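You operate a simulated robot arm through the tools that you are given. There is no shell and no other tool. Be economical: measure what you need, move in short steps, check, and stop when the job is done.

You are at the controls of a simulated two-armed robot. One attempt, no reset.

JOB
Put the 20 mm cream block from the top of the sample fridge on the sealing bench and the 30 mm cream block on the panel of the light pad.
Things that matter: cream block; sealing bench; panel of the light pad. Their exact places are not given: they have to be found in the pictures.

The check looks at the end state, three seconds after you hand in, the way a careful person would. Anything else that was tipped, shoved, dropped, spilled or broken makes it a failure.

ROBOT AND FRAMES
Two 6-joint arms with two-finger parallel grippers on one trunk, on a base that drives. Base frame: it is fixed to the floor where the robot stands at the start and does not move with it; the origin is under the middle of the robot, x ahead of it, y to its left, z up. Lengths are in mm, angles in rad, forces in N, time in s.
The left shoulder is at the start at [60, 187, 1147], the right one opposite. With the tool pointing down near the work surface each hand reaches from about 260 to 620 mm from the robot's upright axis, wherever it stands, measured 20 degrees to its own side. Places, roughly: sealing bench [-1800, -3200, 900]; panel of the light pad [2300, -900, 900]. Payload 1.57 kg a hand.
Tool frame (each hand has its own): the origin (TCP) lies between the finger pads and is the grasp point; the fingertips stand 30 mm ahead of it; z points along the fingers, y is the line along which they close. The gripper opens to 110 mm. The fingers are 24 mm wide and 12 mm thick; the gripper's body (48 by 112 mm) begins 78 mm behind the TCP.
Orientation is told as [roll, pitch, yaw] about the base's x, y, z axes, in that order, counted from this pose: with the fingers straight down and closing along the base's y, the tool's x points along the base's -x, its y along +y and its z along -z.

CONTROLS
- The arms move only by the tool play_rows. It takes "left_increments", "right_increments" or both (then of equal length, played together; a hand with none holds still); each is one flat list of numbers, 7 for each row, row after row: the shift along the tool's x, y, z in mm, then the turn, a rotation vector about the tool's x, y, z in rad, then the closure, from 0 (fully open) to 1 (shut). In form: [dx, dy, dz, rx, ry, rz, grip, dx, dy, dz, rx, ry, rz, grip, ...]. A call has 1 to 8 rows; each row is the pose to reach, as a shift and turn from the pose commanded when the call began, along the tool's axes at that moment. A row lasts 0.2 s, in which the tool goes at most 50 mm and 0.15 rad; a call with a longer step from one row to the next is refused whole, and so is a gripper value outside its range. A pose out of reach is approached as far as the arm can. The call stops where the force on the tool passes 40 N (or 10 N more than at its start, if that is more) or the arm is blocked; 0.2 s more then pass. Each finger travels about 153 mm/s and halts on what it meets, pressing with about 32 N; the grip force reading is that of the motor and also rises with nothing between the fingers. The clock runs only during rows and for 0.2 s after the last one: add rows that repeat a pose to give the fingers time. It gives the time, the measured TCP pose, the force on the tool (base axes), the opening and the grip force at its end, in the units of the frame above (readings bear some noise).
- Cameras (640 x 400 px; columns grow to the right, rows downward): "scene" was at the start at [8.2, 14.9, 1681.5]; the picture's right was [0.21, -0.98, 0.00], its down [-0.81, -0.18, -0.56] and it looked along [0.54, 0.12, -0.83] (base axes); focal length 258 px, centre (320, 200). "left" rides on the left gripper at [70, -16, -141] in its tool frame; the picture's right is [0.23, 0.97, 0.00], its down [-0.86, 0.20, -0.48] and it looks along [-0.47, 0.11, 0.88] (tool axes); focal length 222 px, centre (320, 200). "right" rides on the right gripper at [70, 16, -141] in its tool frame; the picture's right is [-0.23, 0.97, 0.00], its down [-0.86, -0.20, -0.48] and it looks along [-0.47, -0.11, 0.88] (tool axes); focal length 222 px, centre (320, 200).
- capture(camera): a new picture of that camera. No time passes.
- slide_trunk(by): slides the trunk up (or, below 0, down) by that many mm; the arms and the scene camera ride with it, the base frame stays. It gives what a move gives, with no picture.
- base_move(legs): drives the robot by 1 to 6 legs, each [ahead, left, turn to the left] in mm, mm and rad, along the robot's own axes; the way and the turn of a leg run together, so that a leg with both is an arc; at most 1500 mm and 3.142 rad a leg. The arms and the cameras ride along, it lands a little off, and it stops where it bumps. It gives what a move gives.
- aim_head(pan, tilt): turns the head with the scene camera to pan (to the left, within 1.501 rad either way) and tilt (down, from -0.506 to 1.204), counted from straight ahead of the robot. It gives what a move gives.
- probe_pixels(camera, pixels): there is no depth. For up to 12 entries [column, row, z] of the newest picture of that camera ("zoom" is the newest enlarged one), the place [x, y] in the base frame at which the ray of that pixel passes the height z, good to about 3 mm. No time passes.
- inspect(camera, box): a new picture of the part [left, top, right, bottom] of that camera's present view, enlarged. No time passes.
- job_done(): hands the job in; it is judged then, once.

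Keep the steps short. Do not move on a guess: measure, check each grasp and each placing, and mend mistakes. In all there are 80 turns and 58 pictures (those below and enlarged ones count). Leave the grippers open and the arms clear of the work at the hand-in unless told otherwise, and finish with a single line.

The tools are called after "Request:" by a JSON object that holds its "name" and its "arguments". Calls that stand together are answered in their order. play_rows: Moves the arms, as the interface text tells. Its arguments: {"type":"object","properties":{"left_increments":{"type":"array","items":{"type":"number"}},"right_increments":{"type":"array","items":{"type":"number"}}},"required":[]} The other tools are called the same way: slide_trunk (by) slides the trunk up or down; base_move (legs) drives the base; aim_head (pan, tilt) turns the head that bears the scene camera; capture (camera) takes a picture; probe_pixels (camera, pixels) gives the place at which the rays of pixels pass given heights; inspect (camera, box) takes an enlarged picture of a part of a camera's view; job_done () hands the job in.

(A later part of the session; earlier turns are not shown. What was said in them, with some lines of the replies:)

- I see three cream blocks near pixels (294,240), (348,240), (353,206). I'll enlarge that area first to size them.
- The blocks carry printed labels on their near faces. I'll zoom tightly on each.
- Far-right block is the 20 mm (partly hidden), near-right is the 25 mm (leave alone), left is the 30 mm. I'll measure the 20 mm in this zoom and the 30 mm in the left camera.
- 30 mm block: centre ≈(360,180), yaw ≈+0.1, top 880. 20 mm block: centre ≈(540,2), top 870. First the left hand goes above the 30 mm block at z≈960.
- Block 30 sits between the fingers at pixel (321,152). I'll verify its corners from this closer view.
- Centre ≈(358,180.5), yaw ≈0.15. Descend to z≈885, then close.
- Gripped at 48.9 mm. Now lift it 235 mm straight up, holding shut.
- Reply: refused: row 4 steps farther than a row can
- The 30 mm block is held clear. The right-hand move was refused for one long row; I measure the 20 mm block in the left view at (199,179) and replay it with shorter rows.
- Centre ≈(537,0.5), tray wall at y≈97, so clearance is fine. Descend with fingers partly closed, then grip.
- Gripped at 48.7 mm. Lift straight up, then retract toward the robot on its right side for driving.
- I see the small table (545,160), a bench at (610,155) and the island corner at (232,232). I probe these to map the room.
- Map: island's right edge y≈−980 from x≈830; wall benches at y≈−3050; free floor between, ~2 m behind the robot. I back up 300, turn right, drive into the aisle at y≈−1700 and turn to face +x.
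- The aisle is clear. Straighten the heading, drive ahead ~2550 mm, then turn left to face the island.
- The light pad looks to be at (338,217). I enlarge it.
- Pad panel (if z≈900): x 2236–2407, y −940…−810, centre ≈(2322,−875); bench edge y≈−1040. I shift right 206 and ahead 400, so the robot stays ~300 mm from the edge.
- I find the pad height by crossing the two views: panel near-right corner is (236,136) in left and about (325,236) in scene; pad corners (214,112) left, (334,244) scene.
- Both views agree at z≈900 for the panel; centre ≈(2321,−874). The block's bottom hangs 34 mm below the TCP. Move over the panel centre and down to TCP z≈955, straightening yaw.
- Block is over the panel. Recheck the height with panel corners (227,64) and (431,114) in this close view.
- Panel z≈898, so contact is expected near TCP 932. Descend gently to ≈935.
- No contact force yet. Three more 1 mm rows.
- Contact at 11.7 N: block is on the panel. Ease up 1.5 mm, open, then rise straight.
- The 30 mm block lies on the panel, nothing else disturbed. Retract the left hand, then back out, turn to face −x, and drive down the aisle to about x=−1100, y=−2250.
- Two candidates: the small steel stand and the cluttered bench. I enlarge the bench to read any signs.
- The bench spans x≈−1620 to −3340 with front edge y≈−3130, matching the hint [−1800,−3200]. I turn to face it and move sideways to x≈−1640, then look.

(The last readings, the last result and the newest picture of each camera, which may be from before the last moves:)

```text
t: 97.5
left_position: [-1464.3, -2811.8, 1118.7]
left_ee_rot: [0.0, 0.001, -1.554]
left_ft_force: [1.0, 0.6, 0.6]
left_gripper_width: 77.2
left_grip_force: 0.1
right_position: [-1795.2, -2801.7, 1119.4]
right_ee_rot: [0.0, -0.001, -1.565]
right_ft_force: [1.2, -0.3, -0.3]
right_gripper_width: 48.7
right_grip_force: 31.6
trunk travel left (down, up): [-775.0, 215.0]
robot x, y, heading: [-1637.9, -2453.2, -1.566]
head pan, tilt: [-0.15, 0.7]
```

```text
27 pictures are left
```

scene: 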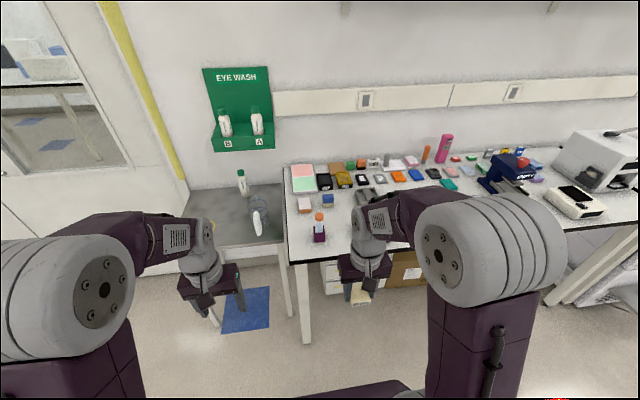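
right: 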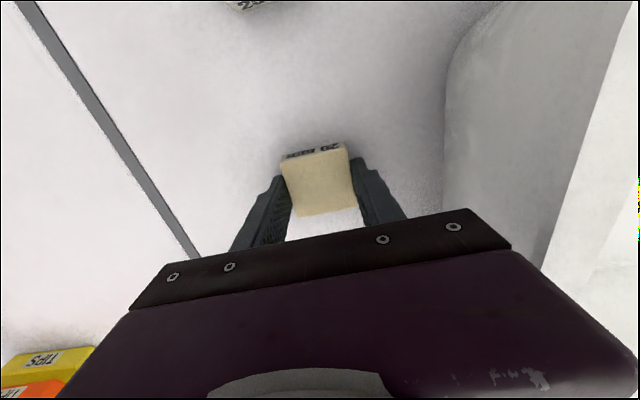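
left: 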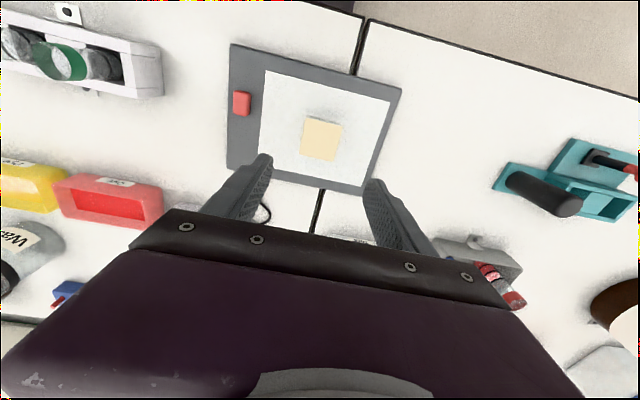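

Request:
{"name": "inspect", "arguments": {"camera": "scene", "box": [270, 140, 470, 265]}}

Request:
{"name": "probe_pixels", "arguments": {"camera": "scene", "pixels": [[290, 262, 900], [407, 247, 900], [565, 230, 900], [318, 241, 900], [372, 232, 900], [345, 240, 900], [340, 215, 900]]}}

```text
3.20 times, centred on (370, 202) of scene
```

zoom: 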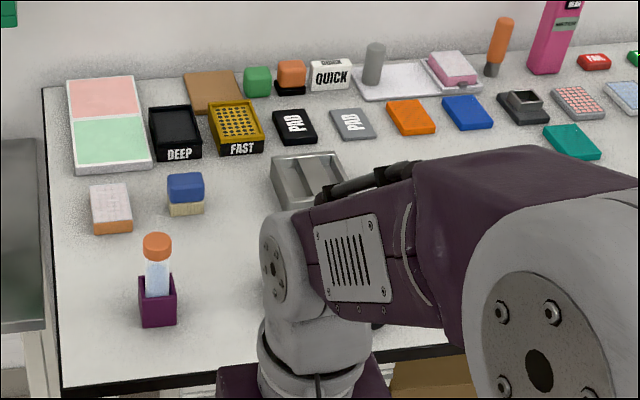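

```text
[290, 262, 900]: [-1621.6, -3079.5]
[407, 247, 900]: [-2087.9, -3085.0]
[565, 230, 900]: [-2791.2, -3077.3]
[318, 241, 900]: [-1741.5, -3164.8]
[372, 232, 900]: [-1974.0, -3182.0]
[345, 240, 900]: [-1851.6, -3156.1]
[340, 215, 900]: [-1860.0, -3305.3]
```

Bench edge is y≈−3080; free area around (−1860,−3170), right of the tube stand at (−1741,−3165). Move ahead 310 and look with the right camera.

Request:
{"name": "base_move", "arguments": {"legs": [[310, 0, 0]]}}

Request:
{"name": "capture", "arguments": {"camera": "right"}}

Request:
{"name": "aim_head", "arguments": {"pan": -0.2, "tilt": 0.95}}

Request:
{"name": "capture", "arguments": {"camera": "scene"}}

```text
t: 99.6
left_position: [-1462.2, -3117.3, 1118.4]
left_ee_rot: [-0.001, -0.002, -1.553]
left_ft_force: [-0.1, -0.1, 0.0]
left_gripper_width: 77.0
left_grip_force: 0.1
right_position: [-1791.9, -3107.0, 1117.8]
right_ee_rot: [-0.001, -0.002, -1.563]
right_ft_force: [-1.1, -0.2, -0.5]
right_gripper_width: 48.9
right_grip_force: 32.1
trunk travel left (down, up): [-775.0, 215.0]
robot x, y, heading: [-1636.0, -2760.3, -1.562]
head pan, tilt: [-0.15, 0.7]
```

```text
25 pictures are left
```

right: 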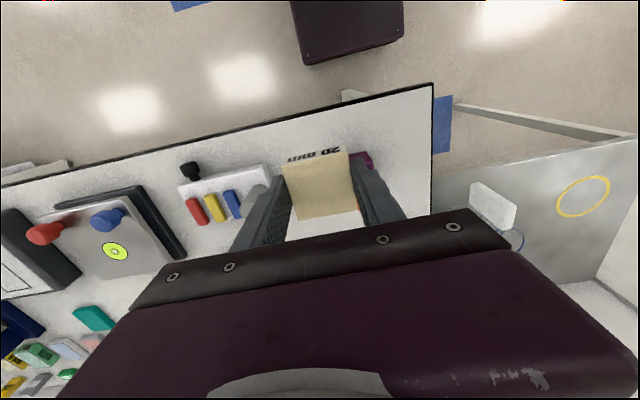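

```text
t: 100.4
left_position: [-1461.4, -3118.6, 1118.8]
left_ee_rot: [-0.001, -0.001, -1.554]
left_ft_force: [0.1, 0.0, 0.8]
left_gripper_width: 76.9
left_grip_force: 0.0
right_position: [-1793.3, -3110.1, 1118.1]
right_ee_rot: [0.001, 0.002, -1.562]
right_ft_force: [0.0, -0.7, -1.0]
right_gripper_width: 49.1
right_grip_force: 32.1
trunk travel left (down, up): [-775.0, 215.0]
robot x, y, heading: [-1635.0, -2759.9, -1.561]
head pan, tilt: [-0.201, 0.949]
```

```text
24 pictures are left
```

scene: 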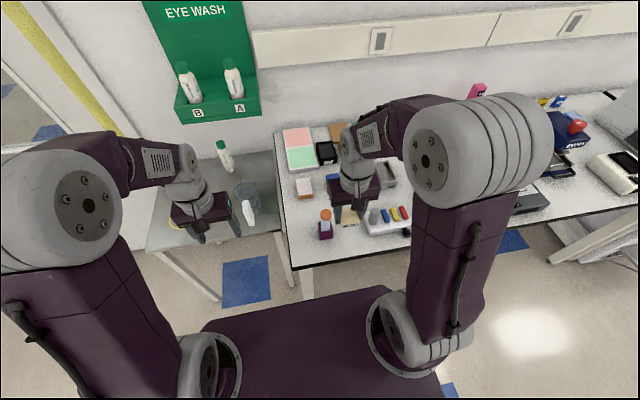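

Request:
{"name": "probe_pixels", "arguments": {"camera": "right", "pixels": [[265, 165, 910], [180, 183, 910], [350, 155, 950], [374, 160, 950], [350, 155, 900], [432, 83, 900], [340, 109, 900], [432, 200, 900]]}}

Request:
{"name": "inspect", "arguments": {"camera": "scene", "box": [280, 170, 430, 264]}}

```text
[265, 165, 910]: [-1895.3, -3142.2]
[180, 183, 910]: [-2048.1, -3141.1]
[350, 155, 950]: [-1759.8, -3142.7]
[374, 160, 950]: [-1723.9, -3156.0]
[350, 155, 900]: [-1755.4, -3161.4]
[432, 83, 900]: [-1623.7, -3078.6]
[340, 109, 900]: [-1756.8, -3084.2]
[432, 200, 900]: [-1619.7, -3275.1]
```

```text
4.26 times, centred on (355, 217) of scene
```

zoom: 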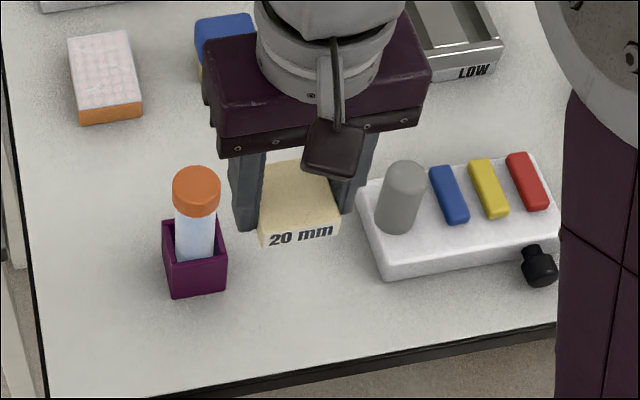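

Request:
{"name": "probe_pixels", "arguments": {"camera": "zoom", "pixels": [[226, 290, 900], [172, 298, 900], [222, 235, 940], [384, 280, 900], [358, 215, 915], [215, 83, 900], [437, 82, 900], [403, 165, 960], [200, 392, 900], [560, 325, 900]]}}

```text
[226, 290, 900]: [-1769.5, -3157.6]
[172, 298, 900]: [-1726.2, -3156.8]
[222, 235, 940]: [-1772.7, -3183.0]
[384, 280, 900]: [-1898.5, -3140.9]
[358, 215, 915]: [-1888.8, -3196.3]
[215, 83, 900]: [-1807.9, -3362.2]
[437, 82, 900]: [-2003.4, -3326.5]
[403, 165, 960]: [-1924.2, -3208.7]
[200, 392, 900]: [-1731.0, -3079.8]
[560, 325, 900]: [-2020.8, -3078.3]
```

The spot behind the tube stand and strip tray, (−1840,−3270), is clear on all sides (neighbours end at y≈−3215 and begin at ≈−3330). Move the right hand over it at full height, then check.

Request:
{"name": "play_rows", "arguments": {"right_increments": [-40, -12, 0, 0, 0, 0, 1, -80, -24, 0, 0, 0, 0, 1, -120, -36, 0, 0, 0, 0, 1, -160, -48.5, 0, 0, 0, 0, 1, -160, -48.5, 40, 0, 0, 0, 1, -160, -48.5, 80, 0, 0, 0, 1]}}

Request:
{"name": "capture", "arguments": {"camera": "right"}}

Request:
{"name": "inspect", "arguments": {"camera": "scene", "box": [280, 140, 430, 234]}}

```text
t: 101.8
left_position: [-1462.1, -3119.2, 1117.9]
left_ee_rot: [0.0, 0.0, -1.552]
left_ft_force: [-0.4, -0.3, 0.2]
left_gripper_width: 77.0
left_grip_force: 0.2
right_position: [-1842.4, -3270.7, 1038.5]
right_ee_rot: [-0.001, -0.001, -1.562]
right_ft_force: [-0.3, -0.3, -0.7]
right_gripper_width: 49.1
right_grip_force: 32.0
trunk travel left (down, up): [-775.0, 215.0]
robot x, y, heading: [-1636.4, -2759.6, -1.564]
head pan, tilt: [-0.201, 0.949]
```

```text
22 pictures are left
```

right: 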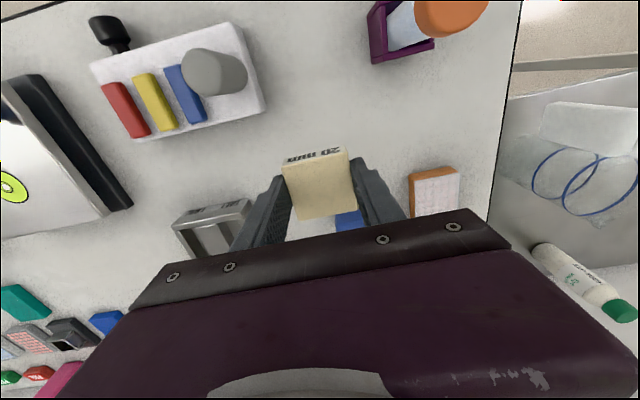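

```text
4.26 times, centred on (355, 187) of scene
```

zoom: 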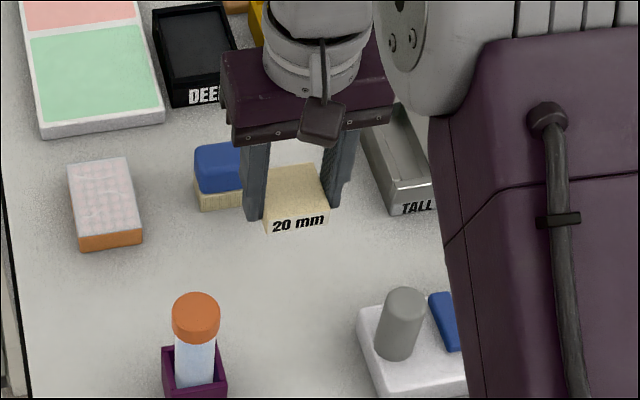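

Request:
{"name": "probe_pixels", "arguments": {"camera": "zoom", "pixels": [[199, 208, 900], [243, 203, 900], [398, 217, 900], [436, 208, 900], [245, 148, 935], [362, 303, 915], [196, 292, 1000]]}}

Request:
{"name": "probe_pixels", "arguments": {"camera": "right", "pixels": [[335, 217, 930], [361, 208, 930], [251, 200, 920], [176, 220, 920], [266, 112, 915], [372, 62, 905], [411, 178, 910], [245, 25, 915]]}}

```text
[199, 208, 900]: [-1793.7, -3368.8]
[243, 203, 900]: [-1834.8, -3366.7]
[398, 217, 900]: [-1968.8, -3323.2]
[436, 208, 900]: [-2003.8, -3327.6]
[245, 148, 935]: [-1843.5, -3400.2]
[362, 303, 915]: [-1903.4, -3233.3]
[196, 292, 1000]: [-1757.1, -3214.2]
```

```text
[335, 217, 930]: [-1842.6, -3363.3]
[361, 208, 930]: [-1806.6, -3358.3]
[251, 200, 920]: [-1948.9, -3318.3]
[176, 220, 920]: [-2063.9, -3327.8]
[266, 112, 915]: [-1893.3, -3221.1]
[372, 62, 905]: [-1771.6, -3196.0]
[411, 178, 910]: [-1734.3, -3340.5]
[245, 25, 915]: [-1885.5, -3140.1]
```

Clear all round: nearest neighbours are ≥45 mm away. Descend to TCP ≈938.

Request:
{"name": "play_rows", "arguments": {"right_increments": [0, 0, 35, 0, 0, 0, 1, 0, 0, 65, 0, 0, 0, 1, 0, 0, 88, 0, 0, 0, 1, 0, 0, 98, 0, 0, 0, 1, 0, 0, 100, 0, 0, 0, 1]}}

Request:
{"name": "play_rows", "arguments": {"right_increments": [0, 0, 1, 0, 0, 0, 1, 0, 0, 2, 0, 0, 0, 1, 0, 0, 3, 0, 0, 0, 1, 0, 0, 4, 0, 0, 0, 1]}}

Request:
{"name": "inspect", "arguments": {"camera": "scene", "box": [320, 165, 380, 202]}}

```text
t: 103.0
left_position: [-1460.6, -3118.6, 1118.4]
left_ee_rot: [0.0, 0.002, -1.553]
left_ft_force: [-0.6, -0.4, 0.4]
left_gripper_width: 76.8
left_grip_force: 0.0
right_position: [-1839.1, -3269.9, 938.9]
right_ee_rot: [0.001, 0.001, -1.563]
right_ft_force: [0.2, -0.3, -1.0]
right_gripper_width: 48.8
right_grip_force: 31.8
trunk travel left (down, up): [-775.0, 215.0]
robot x, y, heading: [-1638.2, -2757.1, -1.558]
head pan, tilt: [-0.201, 0.949]
```

```text
t: 104.0
left_position: [-1461.3, -3117.5, 1118.2]
left_ee_rot: [0.001, -0.002, -1.554]
left_ft_force: [0.3, 0.7, 0.5]
left_gripper_width: 77.1
left_grip_force: 0.0
right_position: [-1839.0, -3269.7, 934.0]
right_ee_rot: [0.0, 0.0, -1.562]
right_ft_force: [-0.3, -0.2, -0.3]
right_gripper_width: 48.7
right_grip_force: 32.4
trunk travel left (down, up): [-775.0, 215.0]
robot x, y, heading: [-1635.3, -2758.3, -1.564]
head pan, tilt: [-0.201, 0.949]
```

```text
10.67 times, centred on (350, 184) of scene
```

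zoom: 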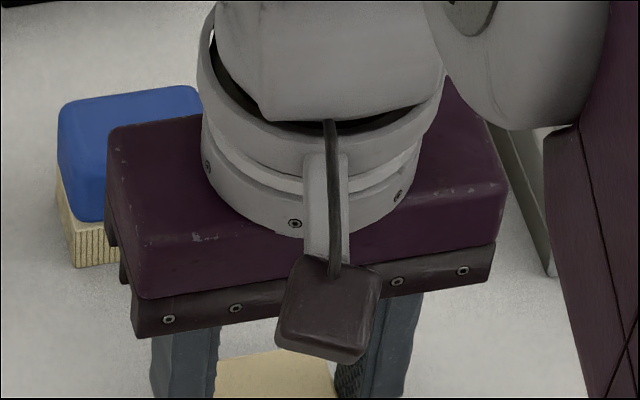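

No contact yet at 934. Continue in 1 mm rows.

Request:
{"name": "play_rows", "arguments": {"right_increments": [0, 0, 1, 0, 0, 0, 1, 0, 0, 2, 0, 0, 0, 1, 0, 0, 3, 0, 0, 0, 1, 0, 0, 4, 0, 0, 0, 1]}}

```text
t: 105.0
left_position: [-1461.1, -3118.4, 1118.5]
left_ee_rot: [0.0, -0.001, -1.553]
left_ft_force: [-0.6, 0.8, 1.1]
left_gripper_width: 76.9
left_grip_force: 0.0
right_position: [-1840.3, -3269.9, 930.4]
right_ee_rot: [0.0, -0.002, -1.563]
right_ft_force: [1.0, -0.9, 3.4]
right_gripper_width: 48.8
right_grip_force: 32.1
trunk travel left (down, up): [-775.0, 215.0]
robot x, y, heading: [-1639.8, -2759.2, -1.564]
head pan, tilt: [-0.201, 0.949]
```

Light contact (3.4 N) begins. One more 0.7 mm to confirm.

Request:
{"name": "play_rows", "arguments": {"right_increments": [0, 0, 0.7, 0, 0, 0, 1, 0, 0, 0.7, 0, 0, 0, 1]}}

```text
t: 105.6
left_position: [-1460.5, -3117.8, 1118.9]
left_ee_rot: [0.0, -0.003, -1.555]
left_ft_force: [0.5, -1.3, 0.3]
left_gripper_width: 77.0
left_grip_force: 0.2
right_position: [-1840.8, -3269.5, 931.4]
right_ee_rot: [0.001, -0.001, -1.562]
right_ft_force: [-1.0, -1.9, 11.9]
right_gripper_width: 48.8
right_grip_force: 31.9
trunk travel left (down, up): [-775.0, 215.0]
robot x, y, heading: [-1634.0, -2757.2, -1.564]
head pan, tilt: [-0.201, 0.949]
```

Force rises to 11.9 N: the block is on the bench. Ease up 1 mm, open to ~70 mm, and rise straight.

Request:
{"name": "play_rows", "arguments": {"right_increments": [0, 0, -1.2, 0, 0, 0, 1, 0, 0, -1.2, 0, 0, 0, 0.5, 0, 0, -1.2, 0, 0, 0, 0.36, 0, 0, -1.2, 0, 0, 0, 0.36, 0, 0, -25, 0, 0, 0, 0.36, 0, 0, -70, 0, 0, 0, 0.36, 0, 0, -115, 0, 0, 0, 0.36, 0, 0, -160, 0, 0, 0, 0.36]}}

Request:
{"name": "capture", "arguments": {"camera": "right"}}

```text
t: 107.4
left_position: [-1460.9, -3119.2, 1119.4]
left_ee_rot: [-0.001, 0.0, -1.554]
left_ft_force: [-0.8, 0.5, -0.6]
left_gripper_width: 77.0
left_grip_force: 0.1
right_position: [-1839.2, -3267.2, 1089.7]
right_ee_rot: [0.0, 0.001, -1.561]
right_ft_force: [0.4, 0.0, 0.4]
right_gripper_width: 70.6
right_grip_force: 0.0
trunk travel left (down, up): [-775.0, 215.0]
robot x, y, heading: [-1636.0, -2761.3, -1.559]
head pan, tilt: [-0.201, 0.949]
```

```text
19 pictures are left
```

right: 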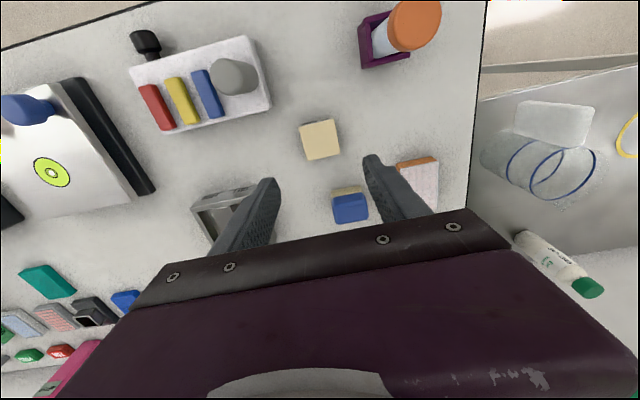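

The 20 mm block rests on the bench, neighbours undisturbed. Retract the hand, open both grippers, back away, and take a last look.

Request:
{"name": "play_rows", "arguments": {"right_increments": [0, 0, -30, 0, 0, 0, 0.3, 40, 0, -30, 0, 0, 0, 0.2, 80, 0, -30, 0, 0, 0, 0.1, 120, 0, -30, 0, 0, 0, 0, 150, 0, -30, 0, 0, 0, 0], "left_increments": [0, 0, 0, 0, 0, 0, 0.3, 0, 0, 0, 0, 0, 0, 0.2, 0, 0, 0, 0, 0, 0, 0.1, 0, 0, 0, 0, 0, 0, 0, 0, 0, 0, 0, 0, 0, 0]}}

Request:
{"name": "base_move", "arguments": {"legs": [[-350, 0, 0]]}}

Request:
{"name": "aim_head", "arguments": {"pan": -0.2, "tilt": 0.7}}

Request:
{"name": "inspect", "arguments": {"camera": "scene", "box": [220, 140, 460, 290]}}

```text
t: 108.6
left_position: [-1461.5, -3116.2, 1118.5]
left_ee_rot: [-0.001, -0.002, -1.554]
left_ft_force: [0.7, -0.2, 0.1]
left_gripper_width: 110.3
left_grip_force: 0.0
right_position: [-1839.4, -3121.3, 1120.3]
right_ee_rot: [-0.001, -0.003, -1.562]
right_ft_force: [-0.7, 0.6, 0.6]
right_gripper_width: 110.2
right_grip_force: 0.0
trunk travel left (down, up): [-775.0, 215.0]
robot x, y, heading: [-1636.9, -2758.8, -1.567]
head pan, tilt: [-0.201, 0.949]
```

```text
t: 110.8
left_position: [-1465.4, -2770.6, 1118.9]
left_ee_rot: [0.0, 0.001, -1.551]
left_ft_force: [0.1, -0.4, 0.1]
left_gripper_width: 110.3
left_grip_force: 0.0
right_position: [-1842.8, -2773.6, 1119.0]
right_ee_rot: [0.0, 0.001, -1.562]
right_ft_force: [-0.3, 0.1, 0.9]
right_gripper_width: 109.8
right_grip_force: 0.0
trunk travel left (down, up): [-775.0, 215.0]
robot x, y, heading: [-1638.6, -2408.3, -1.568]
head pan, tilt: [-0.201, 0.949]
```

```text
t: 111.6
left_position: [-1464.5, -2769.2, 1119.0]
left_ee_rot: [0.0, 0.001, -1.551]
left_ft_force: [-0.7, -0.3, 1.2]
left_gripper_width: 110.0
left_grip_force: 0.1
right_position: [-1842.4, -2771.1, 1119.8]
right_ee_rot: [-0.001, 0.0, -1.564]
right_ft_force: [1.1, -0.1, -0.6]
right_gripper_width: 110.0
right_grip_force: 0.0
trunk travel left (down, up): [-775.0, 215.0]
robot x, y, heading: [-1638.6, -2409.1, -1.563]
head pan, tilt: [-0.201, 0.7]
```

```text
2.67 times, centred on (340, 215) of scene
```

zoom: 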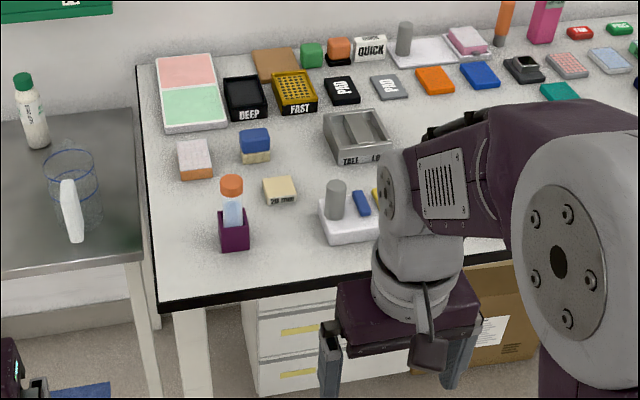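

The 20 mm block sits on the bench at (280,190), everything around it stands as before, and both grippers are open and clear. Handing in.

Request:
{"name": "job_done", "arguments": {}}

```text
The job is handed in.
```

I put the 30 mm cream block on the panel of the light pad and the 20 mm cream block on the sealing bench; I saw no name on that bench and identified it only by its matching the place you gave.
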